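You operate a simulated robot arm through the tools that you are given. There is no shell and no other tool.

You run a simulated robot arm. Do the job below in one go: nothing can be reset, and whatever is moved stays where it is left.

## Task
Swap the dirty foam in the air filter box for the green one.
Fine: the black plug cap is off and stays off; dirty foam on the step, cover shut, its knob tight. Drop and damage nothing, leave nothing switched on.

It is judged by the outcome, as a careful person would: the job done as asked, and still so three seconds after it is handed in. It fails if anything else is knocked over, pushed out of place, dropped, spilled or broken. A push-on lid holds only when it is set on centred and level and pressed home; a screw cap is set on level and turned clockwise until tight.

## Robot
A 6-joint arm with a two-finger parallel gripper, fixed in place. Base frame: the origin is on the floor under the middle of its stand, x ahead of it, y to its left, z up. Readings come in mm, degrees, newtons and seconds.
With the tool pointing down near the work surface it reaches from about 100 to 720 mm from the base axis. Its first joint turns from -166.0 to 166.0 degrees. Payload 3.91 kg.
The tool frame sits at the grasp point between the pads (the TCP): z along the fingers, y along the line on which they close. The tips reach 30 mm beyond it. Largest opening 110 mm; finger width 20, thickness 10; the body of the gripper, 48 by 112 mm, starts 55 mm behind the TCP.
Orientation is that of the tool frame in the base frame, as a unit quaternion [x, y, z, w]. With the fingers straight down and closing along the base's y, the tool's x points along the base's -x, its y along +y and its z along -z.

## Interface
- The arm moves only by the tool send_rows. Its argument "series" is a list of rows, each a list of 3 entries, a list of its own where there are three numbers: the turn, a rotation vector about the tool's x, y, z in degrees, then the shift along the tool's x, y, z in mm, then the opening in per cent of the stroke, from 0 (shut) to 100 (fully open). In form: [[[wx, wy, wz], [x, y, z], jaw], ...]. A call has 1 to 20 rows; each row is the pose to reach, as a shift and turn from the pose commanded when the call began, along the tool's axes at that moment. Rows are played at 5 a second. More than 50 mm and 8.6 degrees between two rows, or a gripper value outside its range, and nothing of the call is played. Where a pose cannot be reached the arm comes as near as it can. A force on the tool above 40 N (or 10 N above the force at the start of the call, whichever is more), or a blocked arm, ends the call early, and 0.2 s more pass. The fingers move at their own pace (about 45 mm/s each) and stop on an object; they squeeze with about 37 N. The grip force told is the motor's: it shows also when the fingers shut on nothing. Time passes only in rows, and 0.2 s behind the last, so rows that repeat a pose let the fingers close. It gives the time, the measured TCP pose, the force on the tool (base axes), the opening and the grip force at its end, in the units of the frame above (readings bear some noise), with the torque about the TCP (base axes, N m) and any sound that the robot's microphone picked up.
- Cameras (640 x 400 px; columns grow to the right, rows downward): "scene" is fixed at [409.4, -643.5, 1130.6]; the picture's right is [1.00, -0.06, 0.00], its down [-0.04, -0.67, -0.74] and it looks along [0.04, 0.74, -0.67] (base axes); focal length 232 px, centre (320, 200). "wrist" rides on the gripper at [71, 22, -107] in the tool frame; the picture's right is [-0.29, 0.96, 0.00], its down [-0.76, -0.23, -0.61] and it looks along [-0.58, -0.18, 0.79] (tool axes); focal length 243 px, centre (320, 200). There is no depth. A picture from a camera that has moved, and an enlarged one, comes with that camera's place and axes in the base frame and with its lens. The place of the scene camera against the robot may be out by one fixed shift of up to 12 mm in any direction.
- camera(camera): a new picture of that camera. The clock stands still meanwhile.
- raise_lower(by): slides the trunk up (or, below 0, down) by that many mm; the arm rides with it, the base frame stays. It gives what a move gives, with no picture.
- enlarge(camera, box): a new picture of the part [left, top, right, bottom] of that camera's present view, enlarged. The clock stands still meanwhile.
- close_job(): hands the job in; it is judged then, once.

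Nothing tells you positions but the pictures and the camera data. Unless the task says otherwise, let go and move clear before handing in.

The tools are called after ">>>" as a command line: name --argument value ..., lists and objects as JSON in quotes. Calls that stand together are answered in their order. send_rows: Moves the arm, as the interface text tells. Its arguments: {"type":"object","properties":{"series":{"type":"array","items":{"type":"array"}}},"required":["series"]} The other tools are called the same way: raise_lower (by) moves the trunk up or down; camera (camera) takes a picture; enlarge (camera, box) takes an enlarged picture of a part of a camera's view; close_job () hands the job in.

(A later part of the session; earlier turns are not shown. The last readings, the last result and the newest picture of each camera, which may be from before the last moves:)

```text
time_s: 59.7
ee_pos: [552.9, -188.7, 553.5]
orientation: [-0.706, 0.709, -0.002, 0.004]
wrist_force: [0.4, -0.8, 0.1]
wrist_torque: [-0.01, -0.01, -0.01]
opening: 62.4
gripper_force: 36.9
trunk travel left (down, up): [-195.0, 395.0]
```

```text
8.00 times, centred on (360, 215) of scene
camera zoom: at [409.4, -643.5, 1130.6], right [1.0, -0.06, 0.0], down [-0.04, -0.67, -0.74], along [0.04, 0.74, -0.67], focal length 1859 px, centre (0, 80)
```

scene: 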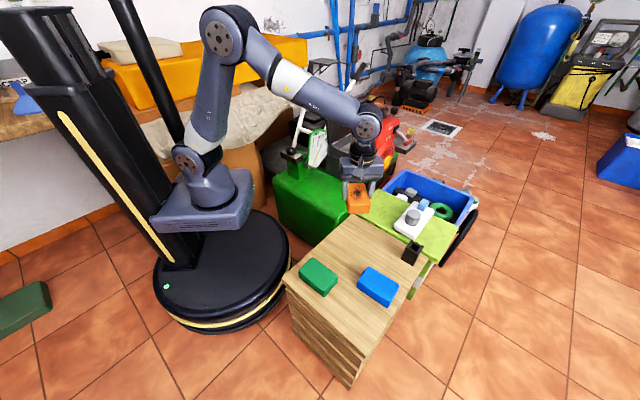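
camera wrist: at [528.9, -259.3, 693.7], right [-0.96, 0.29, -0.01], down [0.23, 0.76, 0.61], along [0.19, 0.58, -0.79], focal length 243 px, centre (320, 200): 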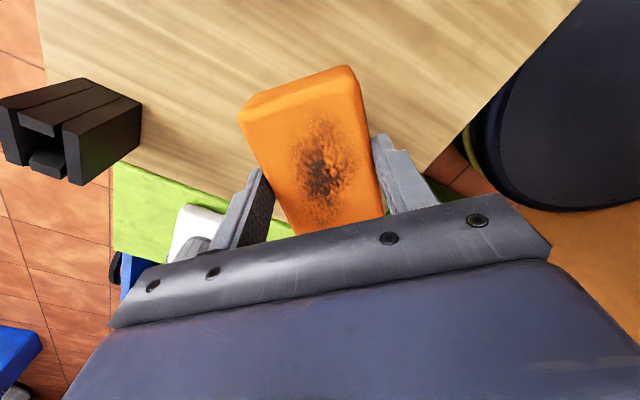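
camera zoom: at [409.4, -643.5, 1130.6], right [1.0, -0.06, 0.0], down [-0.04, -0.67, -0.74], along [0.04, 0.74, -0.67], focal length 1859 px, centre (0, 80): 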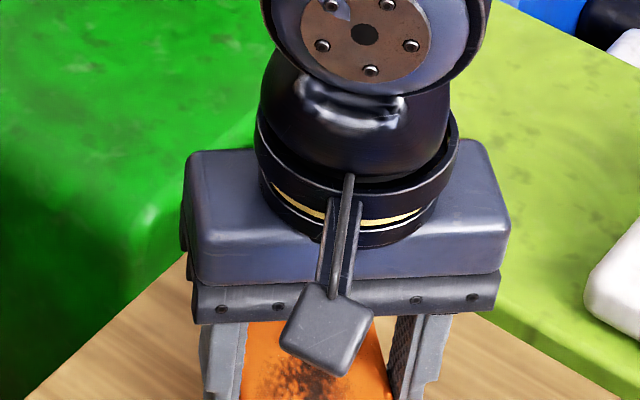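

>>> send_rows --series '[[[0, 0, 0], [0, 0, 1], 45], [[0, 0, 0], [0, 0, 2], 45], [[0, 0, 0], [0, 0, 2], 45]]'

>>> enlarge --camera "scene" --box '[330, 205, 390, 255]'

```text
time_s: 60.5
ee_pos: [553.3, -188.7, 551.8]
orientation: [-0.705, 0.709, -0.003, 0.003]
wrist_force: [-0.5, 1.0, -0.1]
wrist_torque: [-0.05, 0.05, 0.02]
opening: 62.8
gripper_force: 36.9
trunk travel left (down, up): [-195.0, 395.0]
```

```text
8.00 times, centred on (360, 230) of scene
camera zoom: at [409.4, -643.5, 1130.6], right [1.0, -0.06, 0.0], down [-0.04, -0.67, -0.74], along [0.04, 0.74, -0.67], focal length 1859 px, centre (0, -40)
```

zoom: 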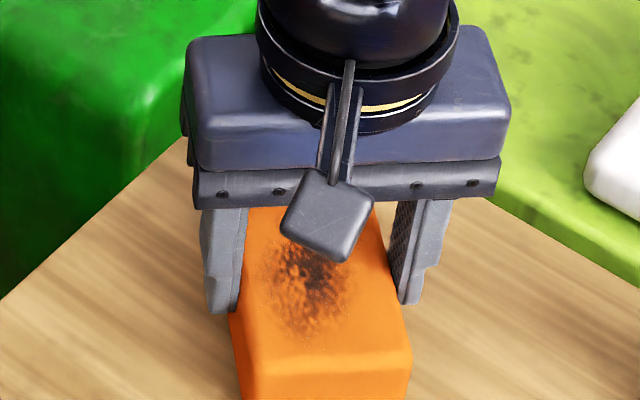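

>>> enlarge --camera "scene" --box '[335, 225, 395, 270]'

>>> send_rows --series '[[[0, 0, 0], [0, 0, 1], 45], [[0, 0, 0], [0, 0, 2], 45], [[0, 0, 0], [0, 0, 2], 45]]'

```text
8.89 times, centred on (365, 248) of scene
camera zoom: at [409.4, -643.5, 1130.6], right [1.0, -0.06, 0.0], down [-0.04, -0.67, -0.74], along [0.04, 0.74, -0.67], focal length 2066 px, centre (-80, -222)
```

zoom: 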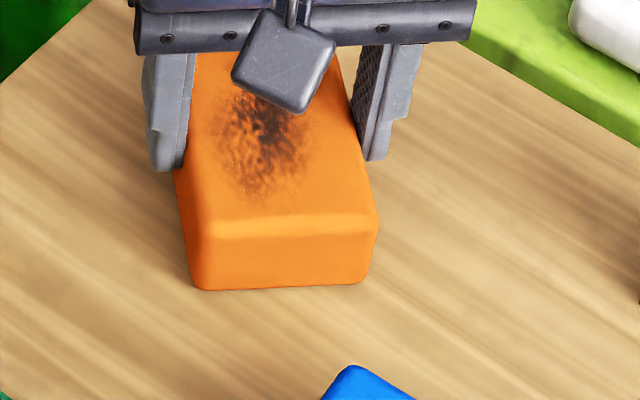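

```text
time_s: 61.3
ee_pos: [552.9, -188.3, 551.9]
orientation: [-0.706, 0.708, -0.003, 0.004]
wrist_force: [0.2, -1.1, 11.2]
wrist_torque: [-0.58, 0.34, 0.03]
opening: 62.6
gripper_force: 37.5
trunk travel left (down, up): [-195.0, 395.0]
```

Contact is felt (11 N), so the foam is resting on the step. I'll open and rise.

>>> send_rows --series '[[[0, 0, 0], [0, 0, -0.5], 60], [[0, 0, 0], [0, 0, -0.5], 75], [[0, 0, 0], [0, 0, -0.5], 75], [[0, 0, 0], [0, 0, -20], 75], [[0, 0, 0], [0, 0, -50], 75], [[0, 0, 0], [0, 0, -85], 75], [[0, 0, 0], [0, 0, -120], 75], [[0, 0, 0], [0, 0, -120], 75]]'

>>> camera --camera "wrist"

>>> enlarge --camera "scene" --box '[280, 170, 440, 310]'

```text
time_s: 63.1
ee_pos: [552.6, -189.7, 668.6]
orientation: [-0.704, 0.71, -0.002, 0.004]
wrist_force: [-0.2, 0.4, -0.4]
wrist_torque: [0.01, -0.01, -0.03]
opening: 82.5
gripper_force: 0.1
trunk travel left (down, up): [-195.0, 395.0]
```

```text
taken
camera wrist: at [528.5, -260.5, 776.0], right [-0.96, 0.29, -0.01], down [0.23, 0.76, 0.61], along [0.19, 0.58, -0.79], focal length 243 px, centre (320, 200)
```

wrist: 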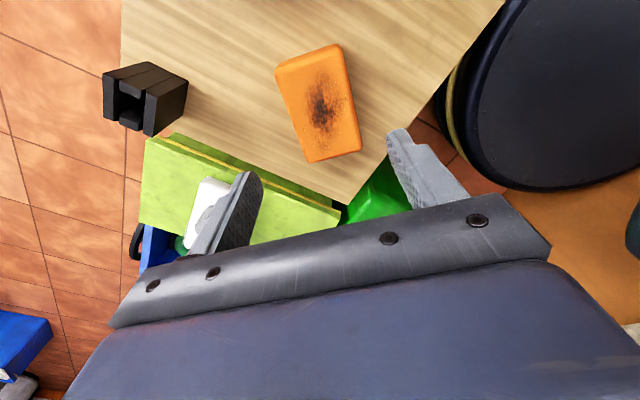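

```text
2.86 times, centred on (360, 240) of scene
camera zoom: at [409.4, -643.5, 1130.6], right [1.0, -0.06, 0.0], down [-0.04, -0.67, -0.74], along [0.04, 0.74, -0.67], focal length 664 px, centre (206, 86)
```

zoom: 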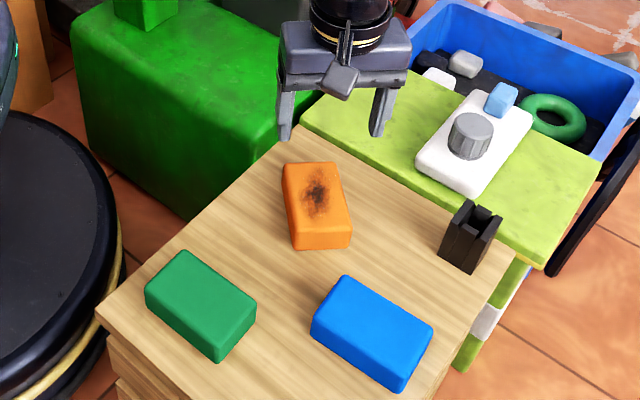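

The dirty foam rests flat on the step, clear of everything. Next I'll go above the green foam, turning the gripper so it closes across its short side.

>>> send_rows --series '[[[0, 0, 8], [6.6, 8.1, 0], 80], [[0, 0, 16], [13.2, 16.2, 0], 80], [[0, 0, 24], [19.8, 24.3, 0], 80], [[0, 0, 32], [26.4, 32.4, 0], 80], [[0, 0, 40], [33, 40.5, 0], 80], [[0, 0, 48], [39.6, 48.6, 0], 80], [[0, 0, 56], [46.2, 56.7, 0], 80], [[0, 0, 64], [52.8, 64.8, 0], 80], [[0, 0, 72], [59.4, 72.9, 0], 80], [[0, 0, 80], [66, 81, 0], 80], [[0, 0, 88], [72.6, 89.1, 0], 80], [[0, 0, 96], [79.2, 97.2, 0], 80], [[0, 0, 104], [85.8, 105.3, 0], 80], [[0, 0, 112], [92.4, 113.4, 0], 80], [[0, 0, 120], [99, 121.5, 0], 80], [[0, 0, 128], [105.6, 129.6, 0], 80], [[0, 0, 136], [112, 137, 0], 80], [[0, 0, 136], [112, 137, 0], 80]]'

>>> camera --camera "wrist"

>>> camera --camera "scene"

```text
time_s: 66.9
ee_pos: [414.7, -301.2, 667.9]
orientation: [0.394, 0.919, 0.003, 0.004]
wrist_force: [-0.5, 0.2, -0.3]
wrist_torque: [-0.01, -0.01, 0.02]
opening: 88.0
gripper_force: 0.0
trunk travel left (down, up): [-195.0, 395.0]
```

```text
taken
camera wrist: at [378.0, -233.8, 775.7], right [0.89, 0.45, 0.01], down [0.35, -0.71, 0.61], along [0.28, -0.54, -0.79], focal length 243 px, centre (320, 200)
```

wrist: 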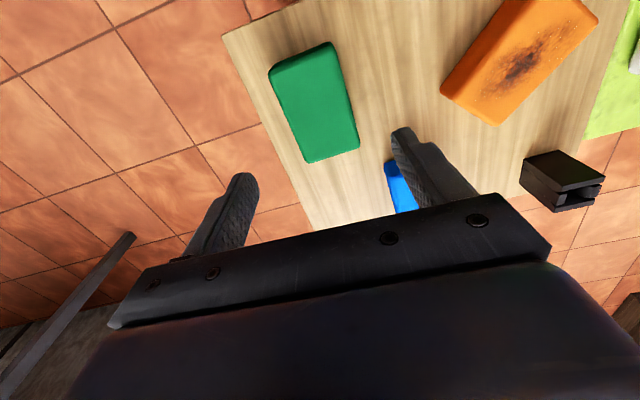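

```text
taken
```

scene: 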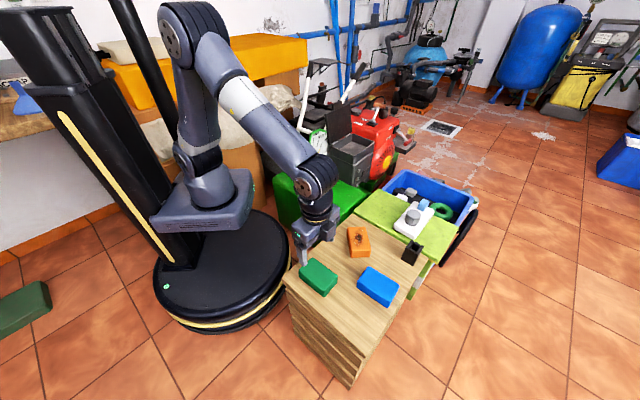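

The green foam is at about (408, -298), aligned with the jaws. I'll centre over it and descend partway to check.

>>> send_rows --series '[[[0, 0, -1.5], [6.9, -2.6, 20], 80], [[0, 0, -1.5], [6.9, -2.6, 45], 80], [[0, 0, -1.5], [6.9, -2.6, 68], 80], [[0, 0, -1.5], [6.9, -2.6, 68], 80]]'

>>> camera --camera "wrist"

```text
time_s: 67.9
ee_pos: [408.1, -297.3, 597.3]
orientation: [0.381, 0.925, 0.003, 0.005]
wrist_force: [-0.1, 0.4, -0.1]
wrist_torque: [-0.02, 0.03, 0.0]
opening: 87.9
gripper_force: 0.0
trunk travel left (down, up): [-195.0, 395.0]
```

```text
taken
camera wrist: at [370.4, -231.9, 706.3], right [0.88, 0.48, 0.01], down [0.37, -0.7, 0.61], along [0.3, -0.53, -0.79], focal length 243 px, centre (320, 200)
```

wrist: 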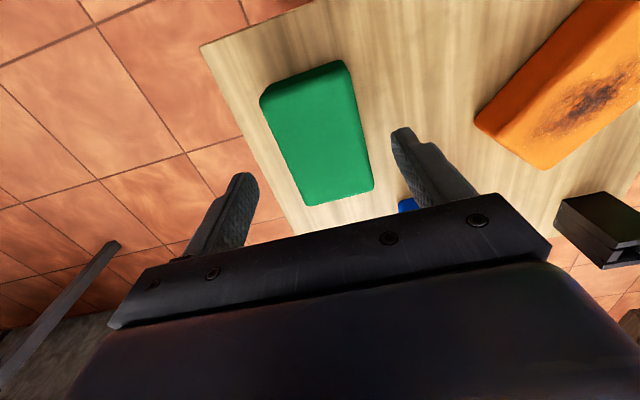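

>>> send_rows --series '[[[0, 0, 0], [1.5, 1, 15], 80], [[0, 0, 0], [1.5, 1, 30], 80], [[0, 0, 0], [1.5, 1, 45], 80], [[0, 0, 0], [1.5, 1, 45], 80], [[0, 0, 0], [1.5, 1, 45], 65], [[0, 0, 0], [1.5, 1, 45], 55], [[0, 0, 0], [1.5, 1, 45], 45], [[0, 0, 0], [1.5, 1, 45], 45]]'

>>> camera --camera "wrist"

>>> enlarge --camera "scene" --box '[270, 220, 400, 320]'

```text
time_s: 69.7
ee_pos: [408.8, -296.2, 554.2]
orientation: [0.38, 0.925, 0.004, 0.005]
wrist_force: [0.4, -0.2, -0.6]
wrist_torque: [0.01, 0.03, 0.02]
opening: 62.7
gripper_force: 36.4
trunk travel left (down, up): [-195.0, 395.0]
```

```text
taken
camera wrist: at [370.2, -230.3, 662.1], right [0.88, 0.48, 0.01], down [0.37, -0.7, 0.61], along [0.3, -0.53, -0.79], focal length 243 px, centre (320, 200)
```

wrist: 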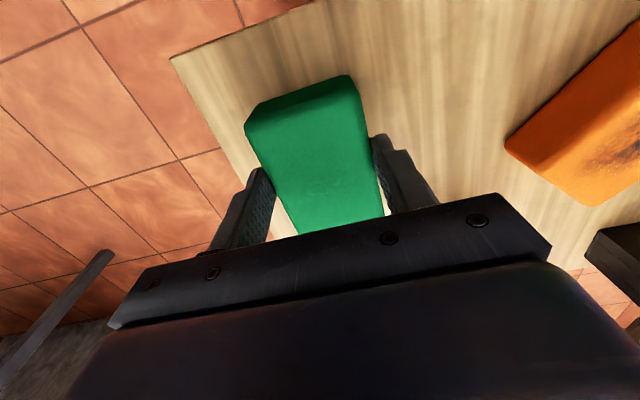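

```text
4.00 times, centred on (335, 270) of scene
camera zoom: at [409.4, -643.5, 1130.6], right [1.0, -0.06, 0.0], down [-0.04, -0.67, -0.74], along [0.04, 0.74, -0.67], focal length 930 px, centre (260, -80)
```

zoom: 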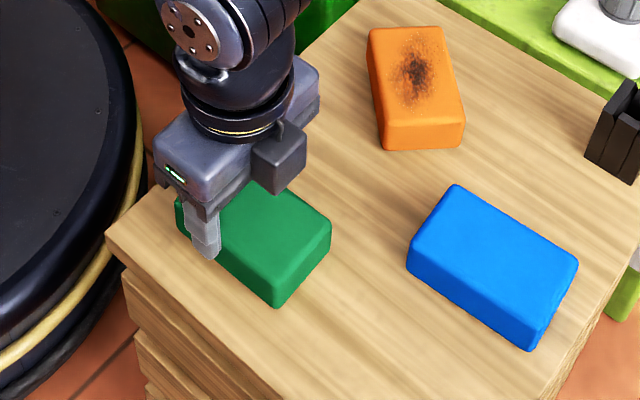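

Green foam gripped. I'll lift it and carry it toward the filter box, turning the gripper a half turn on the way so the camera ends on the front side.

>>> send_rows --series '[[[0, 0, 0], [0, 0, -20], 45], [[0, 0, 0], [0, 0, -45], 45], [[0, 0, 0], [0, 0, -75], 45], [[0, 0, 0], [0, 0, -110], 45], [[0, 0, 0], [0, 0, -146], 45], [[0, 0, -7.5], [7.4, 27.3, -146], 45], [[0, 0, -15], [14.8, 54.7, -146], 45], [[0, 0, -22.5], [22.2, 82, -146], 45], [[0, 0, -30], [29.7, 109.4, -146], 45], [[0, 0, -37.5], [37.1, 136.7, -146], 45], [[0, 0, -45], [44.5, 164, -146], 45], [[0, 0, -52.5], [51.9, 191.4, -146], 45], [[0, 0, -60], [59.3, 218.7, -146], 45], [[0, 0, -60], [59.3, 218.7, -146], 45]]'

>>> send_rows --series '[[[0, 0, -7.5], [-12, 25.2, 0], 45], [[0, 0, -15], [-24, 50.5, 0], 45], [[0, 0, -22.5], [-36, 75.7, 0], 45], [[0, 0, -30], [-48.1, 100.9, 0], 45], [[0, 0, -37.5], [-60.1, 126.1, 0], 45], [[0, 0, -45], [-72.1, 151.4, 0], 45], [[0, 0, -52.5], [-84.2, 176.6, 0], 45], [[0, 0, -60], [-96.2, 201.8, 0], 45], [[0, 0, -60], [-96.2, 201.8, 0], 45]]'

>>> camera --camera "wrist"

>>> camera --camera "scene"

```text
time_s: 72.7
ee_pos: [517.9, -101.0, 700.4]
orientation: [-0.133, 0.991, 0.0, 0.005]
wrist_force: [1.0, -0.4, -0.9]
wrist_torque: [0.02, 0.01, -0.01]
opening: 62.7
gripper_force: 37.5
trunk travel left (down, up): [-195.0, 395.0]
```

```text
time_s: 74.7
ee_pos: [555.9, 122.6, 703.4]
orientation: [-0.611, 0.792, -0.001, 0.004]
wrist_force: [-0.9, -0.1, -0.9]
wrist_torque: [0.0, 0.03, -0.01]
opening: 62.6
gripper_force: 37.1
trunk travel left (down, up): [-195.0, 395.0]
```

```text
taken
camera wrist: at [516.0, 58.2, 810.3], right [-0.85, 0.52, -0.01], down [0.41, 0.68, 0.61], along [0.32, 0.52, -0.79], focal length 243 px, centre (320, 200)
```

wrist: 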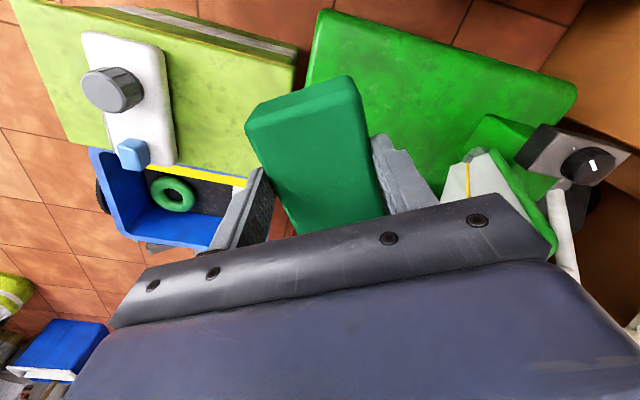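

```text
taken
```

scene: 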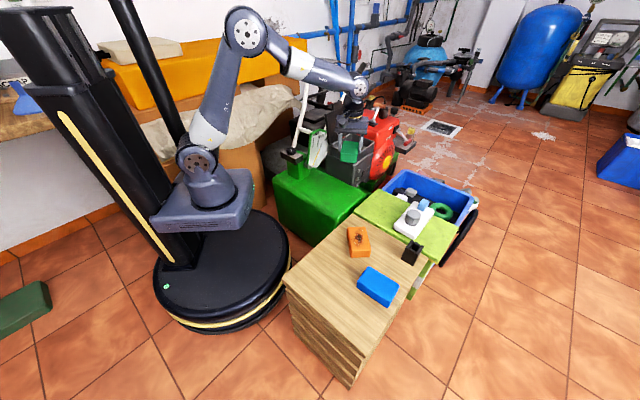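

>>> send_rows --series '[[[0, 0, -7.4], [-18, 2.8, 0], 45], [[0, 0, -14.9], [-36, 5.6, 0], 45], [[0, 0, -22.3], [-54, 8.4, 0], 45], [[0, 0, -29.8], [-72, 11.2, 0], 45], [[0, 0, -37.2], [-90, 14, 0], 45], [[0, 0, -44.7], [-108, 16.8, 0], 45], [[0, 0, -52.1], [-126, 19.6, 0], 45], [[0, 0, -59.5], [-144, 22.5, 0], 45], [[0, 0, -59.5], [-144, 22.5, 0], 45]]'

>>> camera --camera "wrist"

>>> enlarge --camera "scene" --box '[310, 75, 430, 175]'

```text
time_s: 76.7
ee_pos: [574.3, 265.9, 703.6]
orientation: [0.923, -0.385, 0.003, -0.002]
wrist_force: [-1.4, 0.0, 0.4]
wrist_torque: [-0.06, 0.0, 0.02]
opening: 62.6
gripper_force: 36.7
trunk travel left (down, up): [-195.0, 395.0]
```

```text
taken
camera wrist: at [607.3, 200.6, 811.7], right [-0.88, -0.47, -0.01], down [-0.38, 0.7, 0.61], along [-0.28, 0.54, -0.8], focal length 243 px, centre (320, 200)
```

wrist: 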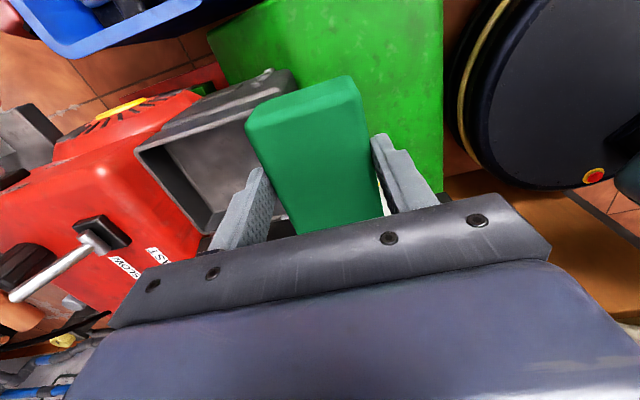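

```text
4.00 times, centred on (370, 125) of scene
camera zoom: at [409.4, -643.5, 1130.6], right [1.0, -0.06, 0.0], down [-0.04, -0.67, -0.74], along [0.04, 0.74, -0.67], focal length 930 px, centre (120, 500)
```

zoom: 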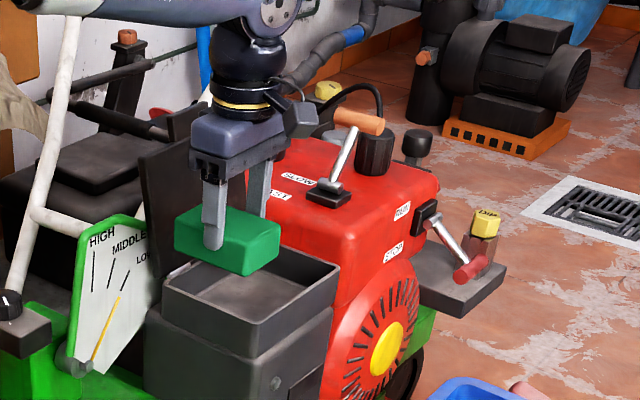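

>>> send_rows --series '[[[0, 0, 0], [-11, -26.1, 13.6], 45], [[0, 0, 0], [-22, -52.2, 27.2], 45], [[0, 0, 0], [-33, -78.3, 40.8], 45], [[0, 0, 0], [-44, -104.4, 54.4], 45], [[0, 0, 0], [-55, -130.5, 68], 45], [[0, 0, 0], [-55, -130.5, 68], 45]]'

>>> camera --camera "wrist"

>>> enlarge --camera "scene" --box '[320, 90, 400, 170]'

```text
time_s: 78.1
ee_pos: [626.3, 399.7, 634.4]
orientation: [0.923, -0.385, 0.003, -0.002]
wrist_force: [0.6, 0.5, 0.3]
wrist_torque: [-0.01, 0.02, -0.01]
opening: 62.4
gripper_force: 37.1
trunk travel left (down, up): [-195.0, 395.0]
```

```text
taken
camera wrist: at [658.9, 333.7, 743.1], right [-0.88, -0.47, -0.01], down [-0.38, 0.7, 0.61], along [-0.28, 0.54, -0.8], focal length 243 px, centre (320, 200)
```

wrist: 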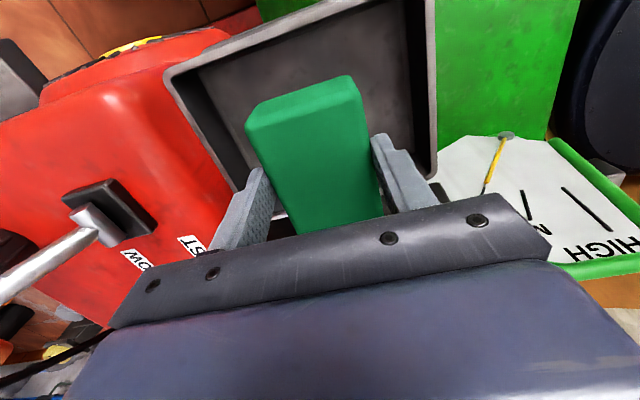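

```text
5.00 times, centred on (360, 130) of scene
camera zoom: at [409.4, -643.5, 1130.6], right [1.0, -0.06, 0.0], down [-0.04, -0.67, -0.74], along [0.04, 0.74, -0.67], focal length 1162 px, centre (120, 550)
```

zoom: 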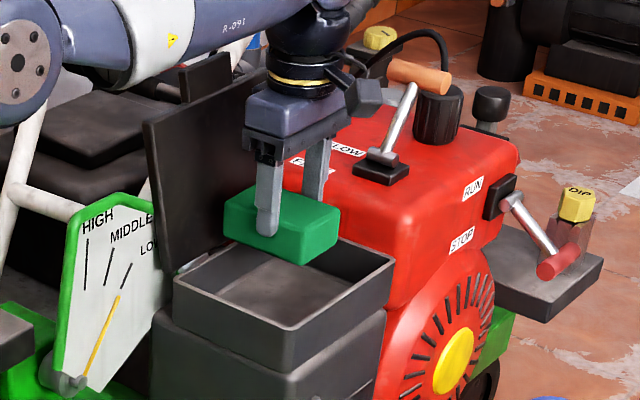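

Aligned over the box. I'll shift 2.5 mm toward the front and lower the green foam in, slowing near the floor.

>>> send_rows --series '[[[0, 0, 0], [2.5, 0, 12], 45], [[0, 0, 0], [2.5, 0, 26], 45], [[0, 0, 0], [2.5, 0, 40], 45], [[0, 0, 0], [2.5, 0, 52], 45], [[0, 0, 0], [2.5, 0, 62], 45], [[0, 0, 0], [2.5, 0, 68], 45], [[0, 0, 0], [2.5, 0, 70], 45], [[0, 0, 0], [2.5, 0, 70], 45]]'

>>> send_rows --series '[[[0, 0, 0], [0, 0, 1], 45], [[0, 0, 0], [0, 0, 2], 45], [[0, 0, 0], [0, 0, 2], 45]]'

>>> enlarge --camera "scene" --box '[320, 90, 400, 170]'

```text
time_s: 79.9
ee_pos: [630.5, 396.0, 565.8]
orientation: [0.923, -0.385, 0.004, -0.003]
wrist_force: [-0.5, 0.4, -1.2]
wrist_torque: [-0.01, -0.03, -0.02]
opening: 62.7
gripper_force: 36.7
trunk travel left (down, up): [-195.0, 395.0]
```

```text
time_s: 80.7
ee_pos: [629.8, 395.5, 564.3]
orientation: [0.923, -0.385, 0.003, -0.002]
wrist_force: [-0.8, -0.7, -1.1]
wrist_torque: [0.01, 0.0, 0.04]
opening: 62.5
gripper_force: 36.7
trunk travel left (down, up): [-195.0, 395.0]
```

```text
5.00 times, centred on (360, 130) of scene
camera zoom: at [409.4, -643.5, 1130.6], right [1.0, -0.06, 0.0], down [-0.04, -0.67, -0.74], along [0.04, 0.74, -0.67], focal length 1162 px, centre (120, 550)
```

zoom: 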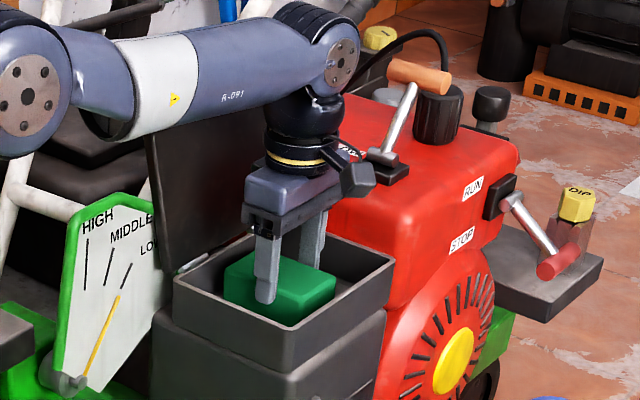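

>>> send_rows --series '[[[0, 0, 0], [0, 0, 1], 45], [[0, 0, 0], [0, 0, 2], 45], [[0, 0, 0], [0, 0, 2], 45]]'

>>> send_rows --series '[[[0, 0, 0], [0, 0, 1], 45], [[0, 0, 0], [0, 0, 2], 45], [[0, 0, 0], [0, 0, 2], 45]]'

>>> send_rows --series '[[[0, 0, 0], [0, 0, 1], 45], [[0, 0, 0], [0, 0, 2], 45], [[0, 0, 0], [0, 0, 2], 45]]'

```text
time_s: 81.5
ee_pos: [630.1, 394.6, 562.6]
orientation: [0.923, -0.385, 0.004, -0.003]
wrist_force: [0.1, -0.2, -0.3]
wrist_torque: [0.0, -0.01, -0.02]
opening: 62.6
gripper_force: 36.6
trunk travel left (down, up): [-195.0, 395.0]
```

```text
time_s: 82.3
ee_pos: [629.9, 396.6, 562.1]
orientation: [0.923, -0.386, 0.005, -0.003]
wrist_force: [-1.0, -1.7, 2.2]
wrist_torque: [0.02, 0.16, 0.05]
opening: 62.5
gripper_force: 37.0
trunk travel left (down, up): [-195.0, 395.0]
```

```text
time_s: 83.1
ee_pos: [629.8, 396.5, 561.3]
orientation: [0.923, -0.385, 0.005, -0.004]
wrist_force: [0.4, 0.9, 11.0]
wrist_torque: [0.27, 0.65, -0.05]
opening: 62.7
gripper_force: 37.1
trunk travel left (down, up): [-195.0, 395.0]
```

The foam is on the box floor (11 N contact). I'll release and rise.

>>> send_rows --series '[[[0, 0, 0], [0, 0, -0.5], 60], [[0, 0, 0], [0, 0, -0.5], 76], [[0, 0, 0], [0, 0, -0.5], 76], [[0, 0, 0], [0, 0, -15], 76], [[0, 0, 0], [0, 0, -35], 76], [[0, 0, 0], [0, 0, -60], 76], [[0, 0, 0], [0, 0, -85], 76], [[0, 0, 0], [0, 0, -85], 76]]'

>>> camera --camera "wrist"

>>> enlarge --camera "scene" --box '[310, 75, 430, 175]'

```text
time_s: 84.9
ee_pos: [629.7, 396.4, 646.6]
orientation: [0.923, -0.385, 0.004, -0.003]
wrist_force: [-0.4, -0.1, -0.6]
wrist_torque: [0.0, -0.03, 0.02]
opening: 83.7
gripper_force: 0.1
trunk travel left (down, up): [-195.0, 395.0]
```

```text
taken
camera wrist: at [662.4, 330.3, 754.0], right [-0.88, -0.47, -0.01], down [-0.38, 0.7, 0.61], along [-0.28, 0.54, -0.8], focal length 243 px, centre (320, 200)
```

wrist: 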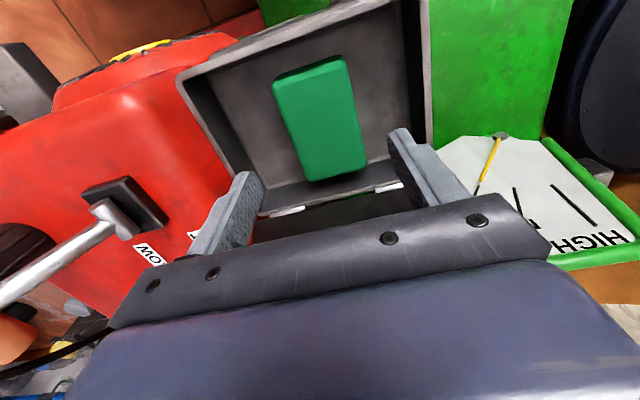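

```text
4.00 times, centred on (370, 125) of scene
camera zoom: at [409.4, -643.5, 1130.6], right [1.0, -0.06, 0.0], down [-0.04, -0.67, -0.74], along [0.04, 0.74, -0.67], focal length 930 px, centre (120, 500)
```

zoom: 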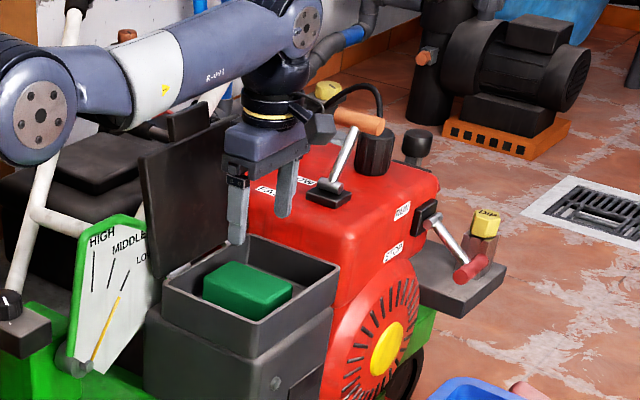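

The green foam is in place. To close the lid under control, I'll straddle its top edge: one finger behind to push it past vertical, the other in front to support it all the way down. First I retract, rise and set the tilted orientation.

>>> send_rows --series '[[[0, 0, 0], [0, 0, -25], 80], [[0, 0, 0], [0, 15, -55], 84], [[0, 0, 7.3], [-0.5, 30, -80], 86], [[0, 0, 14.6], [-0.9, 45, -100], 86], [[0, 0, 21.9], [-1.3, 58, -115], 86], [[0, 0, 29.2], [-1.7, 70, -130], 86], [[0, 0, 36.5], [-2.1, 80, -140], 86], [[0, 0, 43.8], [-2.4, 90, -150], 86], [[0, 0, 51], [-2.6, 96.1, -155], 86], [[0, 0, 51], [-2.6, 96.1, -155], 86]]'

>>> send_rows --series '[[[0, -8, 0], [0, 0, 0], 86], [[0, -16, 0], [0, 0, 0], 86], [[0, -24, 0], [0, 0, 0], 86], [[0, -32, 0], [0, 0, 0], 86], [[0, -40, 0], [0, 0, 0], 86], [[0, -40, 0], [0, 0, 0], 86]]'

>>> camera --camera "wrist"

>>> camera --camera "scene"

```text
time_s: 87.1
ee_pos: [557.3, 329.7, 797.1]
orientation: [-0.667, 0.745, -0.003, 0.005]
wrist_force: [0.3, 0.0, 0.2]
wrist_torque: [0.01, -0.01, 0.02]
opening: 94.2
gripper_force: 0.0
out of reach, approached as far as the arm can: row 1
trunk travel left (down, up): [-195.0, 395.0]
```

```text
time_s: 88.5
ee_pos: [558.8, 330.1, 798.3]
orientation: [-0.627, 0.698, 0.226, 0.26]
wrist_force: [-0.8, -0.2, -1.0]
wrist_torque: [-0.03, -0.01, 0.01]
opening: 94.5
gripper_force: 0.1
trunk travel left (down, up): [-195.0, 395.0]
```

```text
taken
camera wrist: at [522.1, 208.9, 834.3], right [-0.93, 0.32, 0.18], down [0.24, 0.16, 0.96], along [0.28, 0.93, -0.23], focal length 243 px, centre (320, 200)
```

wrist: 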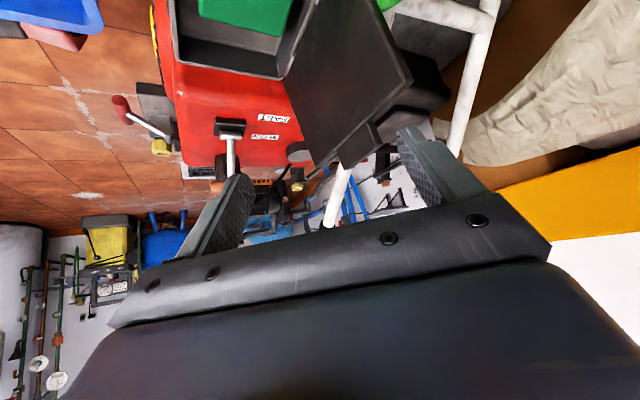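

```text
taken
```

scene: 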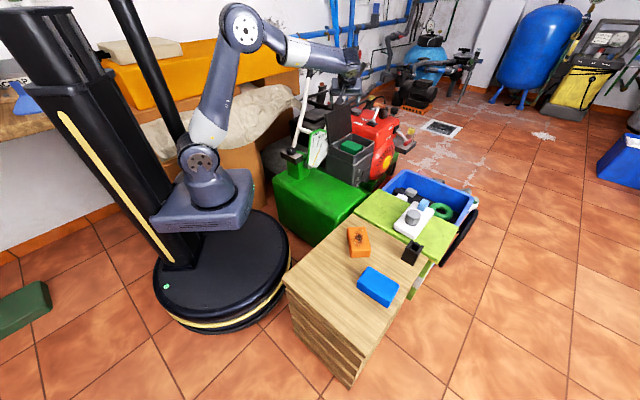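

>>> enlarge --camera "wrist" --box '[240, 0, 480, 180]'

```text
2.22 times, centred on (360, 90) of wrist
camera zoom: at [522.1, 208.9, 834.3], right [-0.93, 0.32, 0.18], down [0.24, 0.16, 0.96], along [0.28, 0.93, -0.23], focal length 539 px, centre (231, 444)
```

zoom: 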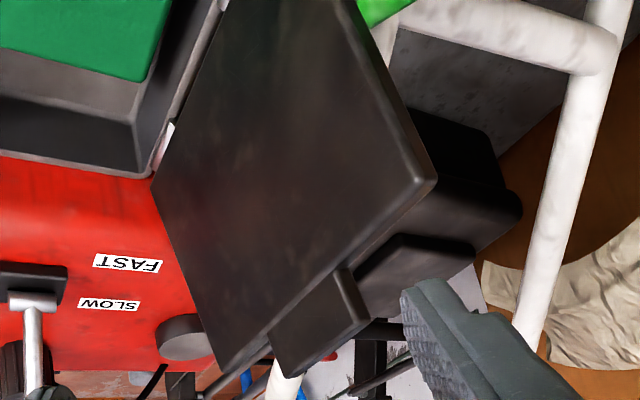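

The lid sits at about 103°. I'll move over its top edge with the jaws open to straddle it.

>>> send_rows --series '[[[0, 0, 0], [-22.4, 13.2, 18.3], 86], [[0, 0, 0], [-44.9, 26.4, 36.6], 86], [[0, 0, 0], [-67.4, 39.5, 54.9], 86], [[0, 0, 0], [-89.8, 52.7, 73.2], 86], [[0, 0, 0], [-76.9, 52.7, 88.5], 86], [[0, 0, 0], [-64, 52.7, 103.9], 86], [[0, 0, 0], [-64, 52.7, 103.9], 86]]'

>>> camera --camera "wrist"

>>> enlarge --camera "scene" --box '[310, 75, 430, 175]'

```text
time_s: 90.1
ee_pos: [519.8, 450.3, 758.9]
orientation: [-0.628, 0.698, 0.226, 0.258]
wrist_force: [-0.2, -0.3, 0.8]
wrist_torque: [0.03, 0.0, 0.03]
opening: 94.5
gripper_force: 0.0
trunk travel left (down, up): [-195.0, 395.0]
```

```text
taken
camera wrist: at [483.2, 330.5, 795.4], right [-0.93, 0.32, 0.18], down [0.24, 0.16, 0.96], along [0.28, 0.93, -0.23], focal length 243 px, centre (320, 200)
```

wrist: 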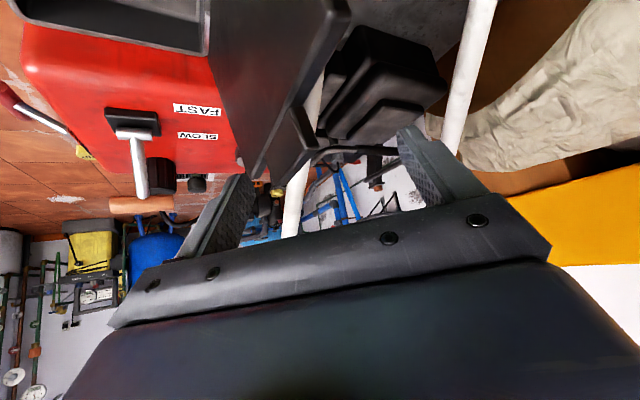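

```text
4.00 times, centred on (370, 125) of scene
camera zoom: at [409.4, -643.5, 1130.6], right [1.0, -0.06, 0.0], down [-0.04, -0.67, -0.74], along [0.04, 0.74, -0.67], focal length 930 px, centre (120, 500)
```

zoom: 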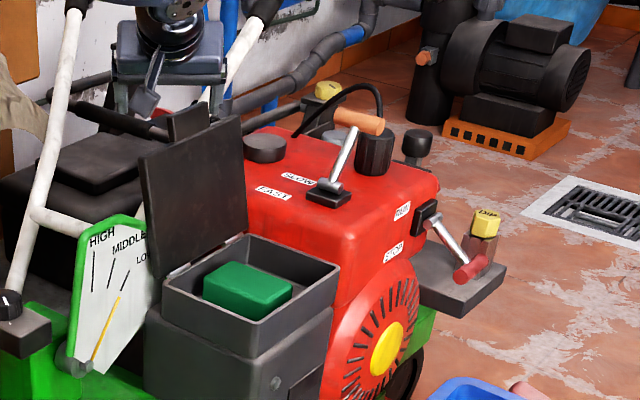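

Both fingers straddle the lid's top edge as planned. I'll descend to engage and narrow the gap.

>>> send_rows --series '[[[0, 0, 0], [12.5, 0, 15], 86], [[0, 0, 0], [25.1, 0, 29.9], 86], [[0, 0, 0], [25.1, 0, 29.9], 86]]'

>>> enlarge --camera "wrist" --box '[180, 0, 500, 240]'

>>> enlarge --camera "scene" --box '[325, 70, 405, 130]'

```text
time_s: 90.9
ee_pos: [519.2, 452.1, 719.5]
orientation: [-0.628, 0.698, 0.227, 0.258]
wrist_force: [0.2, -0.1, -0.2]
wrist_torque: [-0.02, 0.03, -0.01]
opening: 94.6
gripper_force: 0.1
trunk travel left (down, up): [-195.0, 395.0]
```

```text
1.67 times, centred on (340, 120) of wrist
camera zoom: at [483.4, 331.7, 756.1], right [-0.93, 0.32, 0.18], down [0.24, 0.16, 0.96], along [0.28, 0.93, -0.23], focal length 404 px, centre (287, 333)
```

zoom: 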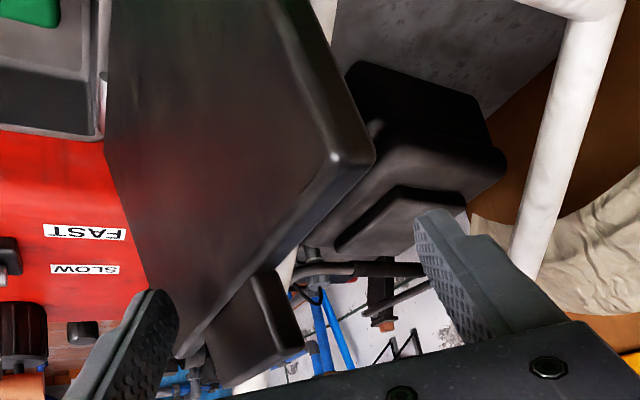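

```text
6.67 times, centred on (365, 100) of scene
camera zoom: at [409.4, -643.5, 1130.6], right [1.0, -0.06, 0.0], down [-0.04, -0.67, -0.74], along [0.04, 0.74, -0.67], focal length 1550 px, centre (20, 867)
```

zoom: 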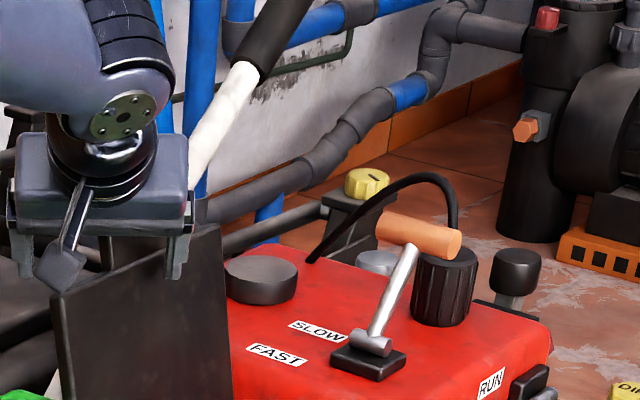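

>>> send_rows --series '[[[0, 0, 0], [2.4, -3.9, -2], 75], [[0, 0, 0], [2.4, -3.9, -2], 65], [[0, 0, 0], [2.4, -3.9, -2], 57], [[0, 0, 0], [2.4, -3.9, -2], 57]]'

>>> enlarge --camera "wrist" --box '[180, 0, 500, 240]'

```text
time_s: 91.9
ee_pos: [523.7, 447.7, 720.5]
orientation: [-0.627, 0.699, 0.226, 0.259]
wrist_force: [0.3, -0.7, -0.2]
wrist_torque: [-0.05, 0.02, -0.04]
opening: 62.5
gripper_force: 0.0
trunk travel left (down, up): [-195.0, 395.0]
```

```text
1.67 times, centred on (340, 120) of wrist
camera zoom: at [487.0, 327.7, 756.4], right [-0.93, 0.32, 0.18], down [0.24, 0.16, 0.96], along [0.28, 0.93, -0.23], focal length 404 px, centre (287, 333)
```

zoom: 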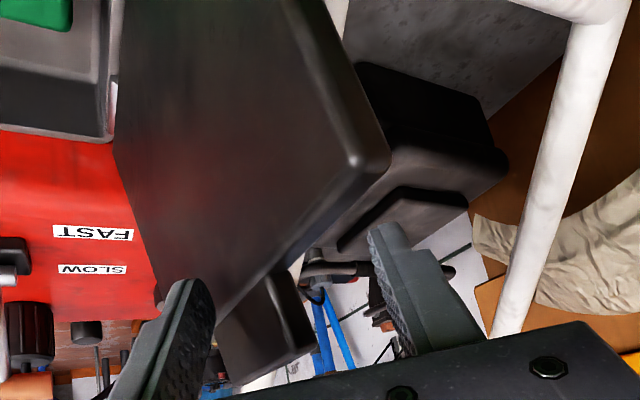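

>>> send_rows --series '[[[0, 0, 0], [3.4, -5.4, -2.8], 57], [[0, 0, 0], [6.8, -10.9, -5.7], 57], [[0, 0, 0], [10.1, -16.3, -8.5], 57], [[0, 0, 0], [13.5, -21.7, -11.4], 57], [[0, 0, 0], [17.4, -27.9, -14.6], 57], [[0, 0, 0], [17.4, -27.9, -14.6], 57]]'

>>> enlarge --camera "wrist" --box '[180, 0, 500, 240]'

>>> enlarge --camera "scene" --box '[310, 75, 430, 175]'

```text
time_s: 93.3
ee_pos: [548.3, 421.9, 720.5]
orientation: [-0.628, 0.698, 0.227, 0.258]
wrist_force: [-0.5, 0.2, 1.2]
wrist_torque: [0.02, 0.0, 0.0]
opening: 63.1
gripper_force: 0.4
trunk travel left (down, up): [-195.0, 395.0]
```

```text
1.67 times, centred on (340, 120) of wrist
camera zoom: at [511.6, 301.2, 756.6], right [-0.93, 0.32, 0.18], down [0.24, 0.16, 0.96], along [0.28, 0.93, -0.23], focal length 404 px, centre (287, 333)
```

zoom: 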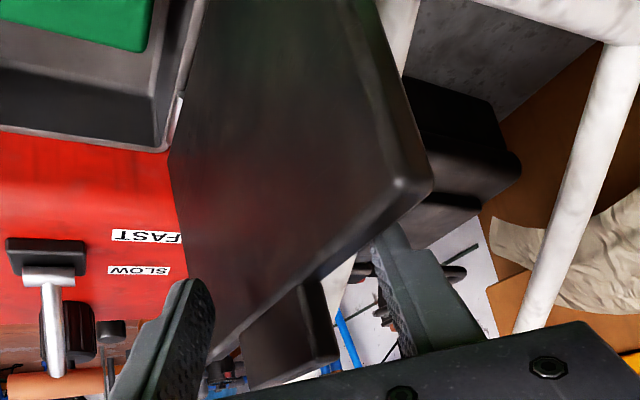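

```text
4.00 times, centred on (370, 125) of scene
camera zoom: at [409.4, -643.5, 1130.6], right [1.0, -0.06, 0.0], down [-0.04, -0.67, -0.74], along [0.04, 0.74, -0.67], focal length 930 px, centre (120, 500)
```

zoom: 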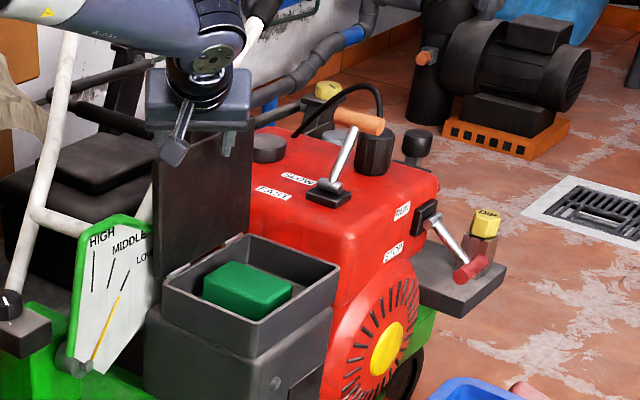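

>>> send_rows --series '[[[0, 0, 0], [2.4, -3.9, -2], 57], [[0, 0, 0], [4.8, -7.8, -4.1], 57], [[0, 0, 0], [7.2, -11.6, -6.1], 57], [[0, 0, 0], [9.7, -15.5, -8.1], 57], [[0, 0, 0], [9.7, -15.5, -8.1], 57], [[0, 0, 0], [9.7, -15.5, -8.1], 57]]'

>>> enlarge --camera "wrist" --box '[180, 0, 500, 240]'

>>> enlarge --camera "scene" --box '[310, 75, 430, 175]'

```text
time_s: 94.7
ee_pos: [562.2, 405.7, 720.0]
orientation: [-0.627, 0.699, 0.226, 0.258]
wrist_force: [0.3, -0.1, 0.5]
wrist_torque: [-0.02, -0.03, -0.01]
opening: 62.9
gripper_force: 0.4
trunk travel left (down, up): [-195.0, 395.0]
```

```text
1.67 times, centred on (340, 120) of wrist
camera zoom: at [526.0, 286.1, 756.8], right [-0.93, 0.33, 0.18], down [0.24, 0.16, 0.96], along [0.28, 0.93, -0.23], focal length 404 px, centre (287, 333)
```

zoom: 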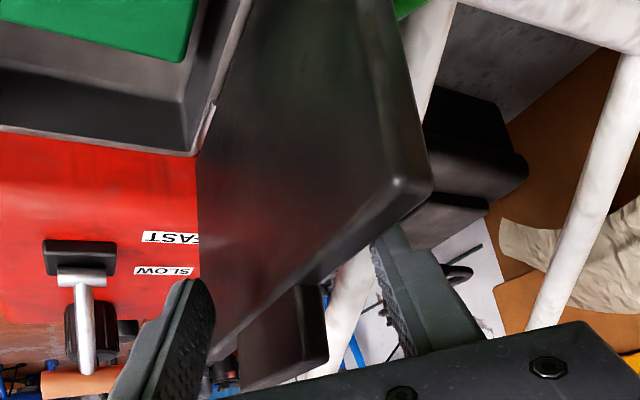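

```text
4.00 times, centred on (370, 125) of scene
camera zoom: at [409.4, -643.5, 1130.6], right [1.0, -0.06, 0.0], down [-0.04, -0.67, -0.74], along [0.04, 0.74, -0.67], focal length 930 px, centre (120, 500)
```

zoom: 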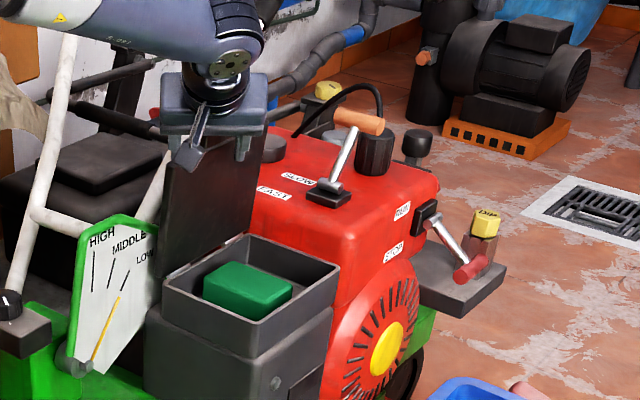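

The lid is just past vertical (about 85°) and still against the rear finger, so the hinge seems to have some friction. I'll continue a bit further and see whether it follows or drops onto the front finger.

>>> send_rows --series '[[[0, 0, 0], [2.9, -4.6, -2.4], 57], [[0, 0, 0], [5.8, -9.3, -4.9], 57], [[0, 0, 0], [8.7, -14, -7.3], 57], [[0, 0, 0], [11.6, -18.6, -9.7], 57], [[0, 0, 0], [11.6, -18.6, -9.7], 57], [[0, 0, 0], [11.6, -18.6, -9.7], 57]]'

>>> enlarge --camera "wrist" --box '[180, 0, 500, 240]'

>>> enlarge --camera "scene" --box '[310, 75, 430, 175]'

```text
time_s: 96.1
ee_pos: [578.5, 388.9, 721.2]
orientation: [-0.628, 0.698, 0.226, 0.259]
wrist_force: [0.4, 0.3, 0.2]
wrist_torque: [0.0, 0.02, -0.01]
opening: 62.8
gripper_force: 0.1
trunk travel left (down, up): [-195.0, 395.0]
```

```text
1.67 times, centred on (340, 120) of wrist
camera zoom: at [542.2, 269.4, 757.1], right [-0.93, 0.33, 0.18], down [0.24, 0.16, 0.96], along [0.28, 0.93, -0.23], focal length 404 px, centre (287, 333)
```

zoom: 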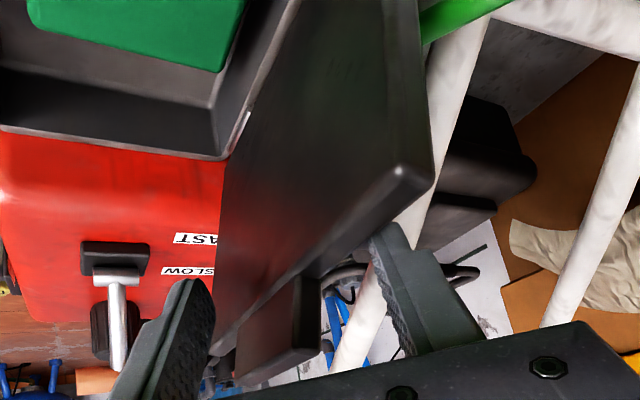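

```text
4.00 times, centred on (370, 125) of scene
camera zoom: at [409.4, -643.5, 1130.6], right [1.0, -0.06, 0.0], down [-0.04, -0.67, -0.74], along [0.04, 0.74, -0.67], focal length 930 px, centre (120, 500)
```

zoom: 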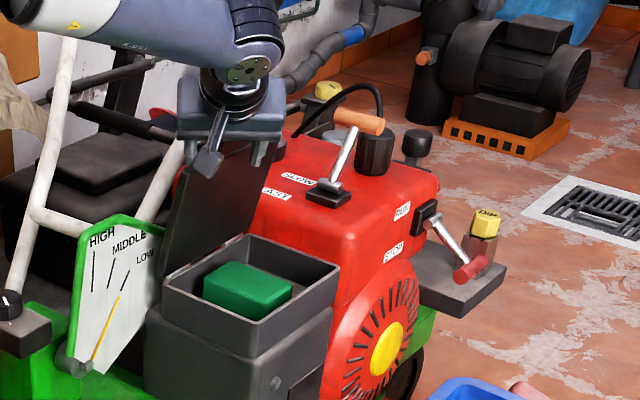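

The hinge holds the lid by friction — good. I'll keep pushing it down along its arc with the rear finger, the front finger staying underneath as a guard.

>>> send_rows --series '[[[0, 0, 0], [5.8, -7.7, -2.9], 57], [[0, 0, 0], [11.5, -15.3, -5.7], 57], [[0, 0, 0], [16.9, -21, -6.6], 57], [[0, 0, 0], [22.2, -26.8, -7.4], 57], [[0, 0, 0], [28.5, -32, -6.5], 57], [[0, 0, 0], [34.8, -37.1, -5.5], 57], [[0, 0, 0], [34.8, -37.1, -5.5], 57]]'

>>> enlarge --camera "wrist" --box '[180, 0, 500, 240]'

>>> enlarge --camera "scene" --box '[310, 75, 430, 175]'

```text
time_s: 97.7
ee_pos: [611.9, 357.7, 703.6]
orientation: [-0.627, 0.699, 0.226, 0.258]
wrist_force: [-0.2, -0.5, -0.5]
wrist_torque: [-0.02, 0.02, 0.0]
opening: 62.5
gripper_force: 0.0
trunk travel left (down, up): [-195.0, 395.0]
```

```text
1.67 times, centred on (340, 120) of wrist
camera zoom: at [575.4, 236.4, 739.1], right [-0.93, 0.33, 0.18], down [0.24, 0.16, 0.96], along [0.28, 0.93, -0.23], focal length 404 px, centre (287, 333)
```

zoom: 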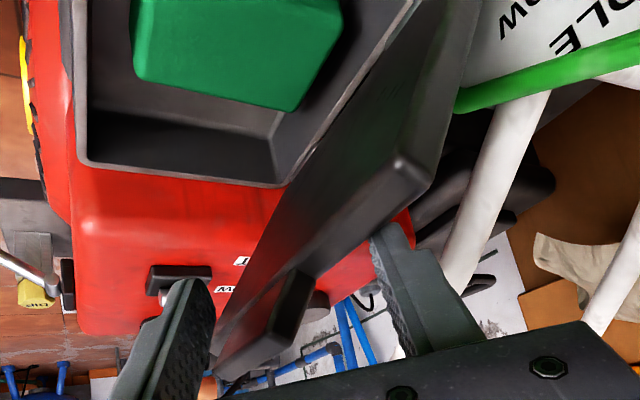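

```text
4.00 times, centred on (370, 125) of scene
camera zoom: at [409.4, -643.5, 1130.6], right [1.0, -0.06, 0.0], down [-0.04, -0.67, -0.74], along [0.04, 0.74, -0.67], focal length 930 px, centre (120, 500)
```

zoom: 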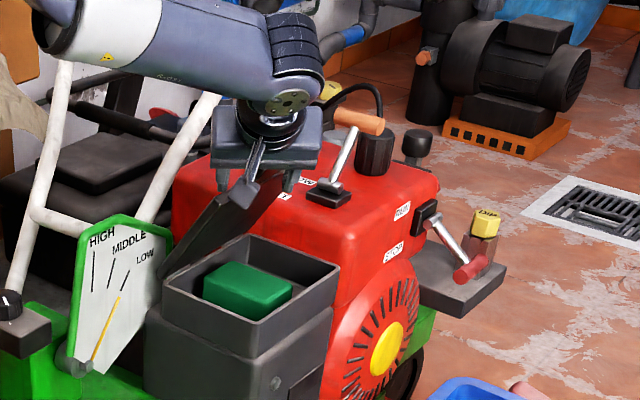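

>>> send_rows --series '[[[0, 0, 0], [6.4, -4.6, 1.8], 57], [[0, 0, 0], [12.8, -9.2, 3.6], 57], [[0, 0, 0], [19.3, -13.7, 5.5], 61], [[0, 0, 0], [25.7, -18.3, 7.5], 64], [[0, 0, 0], [32, -22.3, 9.8], 69], [[0, 0, 0], [38.3, -26.4, 12.2], 73], [[0, 0, 0], [44.7, -30, 15.4], 80], [[0, 0, 0], [51.1, -33.4, 18.7], 86], [[0, 0, 0], [51.1, -33.4, 18.7], 86]]'

>>> enlarge --camera "wrist" --box '[180, 0, 500, 240]'

>>> enlarge --camera "scene" --box '[310, 75, 430, 175]'

```text
time_s: 99.7
ee_pos: [643.6, 326.4, 655.4]
orientation: [-0.628, 0.698, 0.227, 0.258]
wrist_force: [0.3, 0.4, -0.2]
wrist_torque: [-0.03, -0.01, -0.03]
opening: 94.7
gripper_force: 0.1
trunk travel left (down, up): [-195.0, 395.0]
```

```text
1.67 times, centred on (340, 120) of wrist
camera zoom: at [607.0, 205.2, 691.6], right [-0.93, 0.32, 0.18], down [0.24, 0.16, 0.96], along [0.28, 0.93, -0.23], focal length 404 px, centre (287, 333)
```

zoom: 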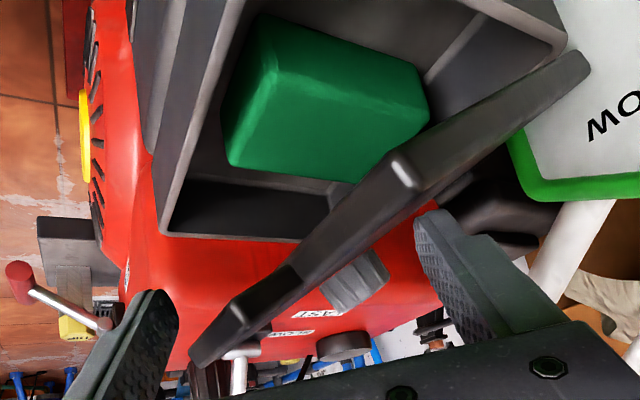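

```text
4.00 times, centred on (370, 125) of scene
camera zoom: at [409.4, -643.5, 1130.6], right [1.0, -0.06, 0.0], down [-0.04, -0.67, -0.74], along [0.04, 0.74, -0.67], focal length 930 px, centre (120, 500)
```

zoom: 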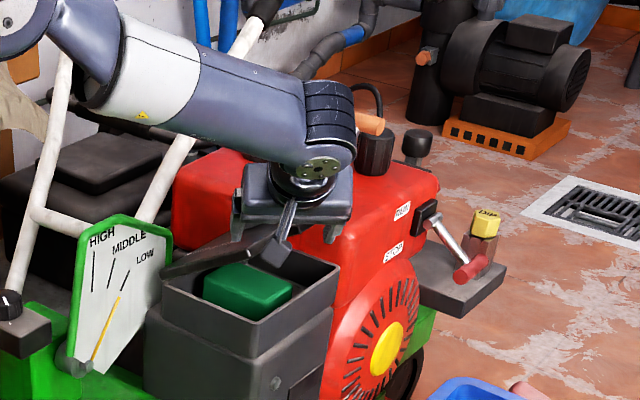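

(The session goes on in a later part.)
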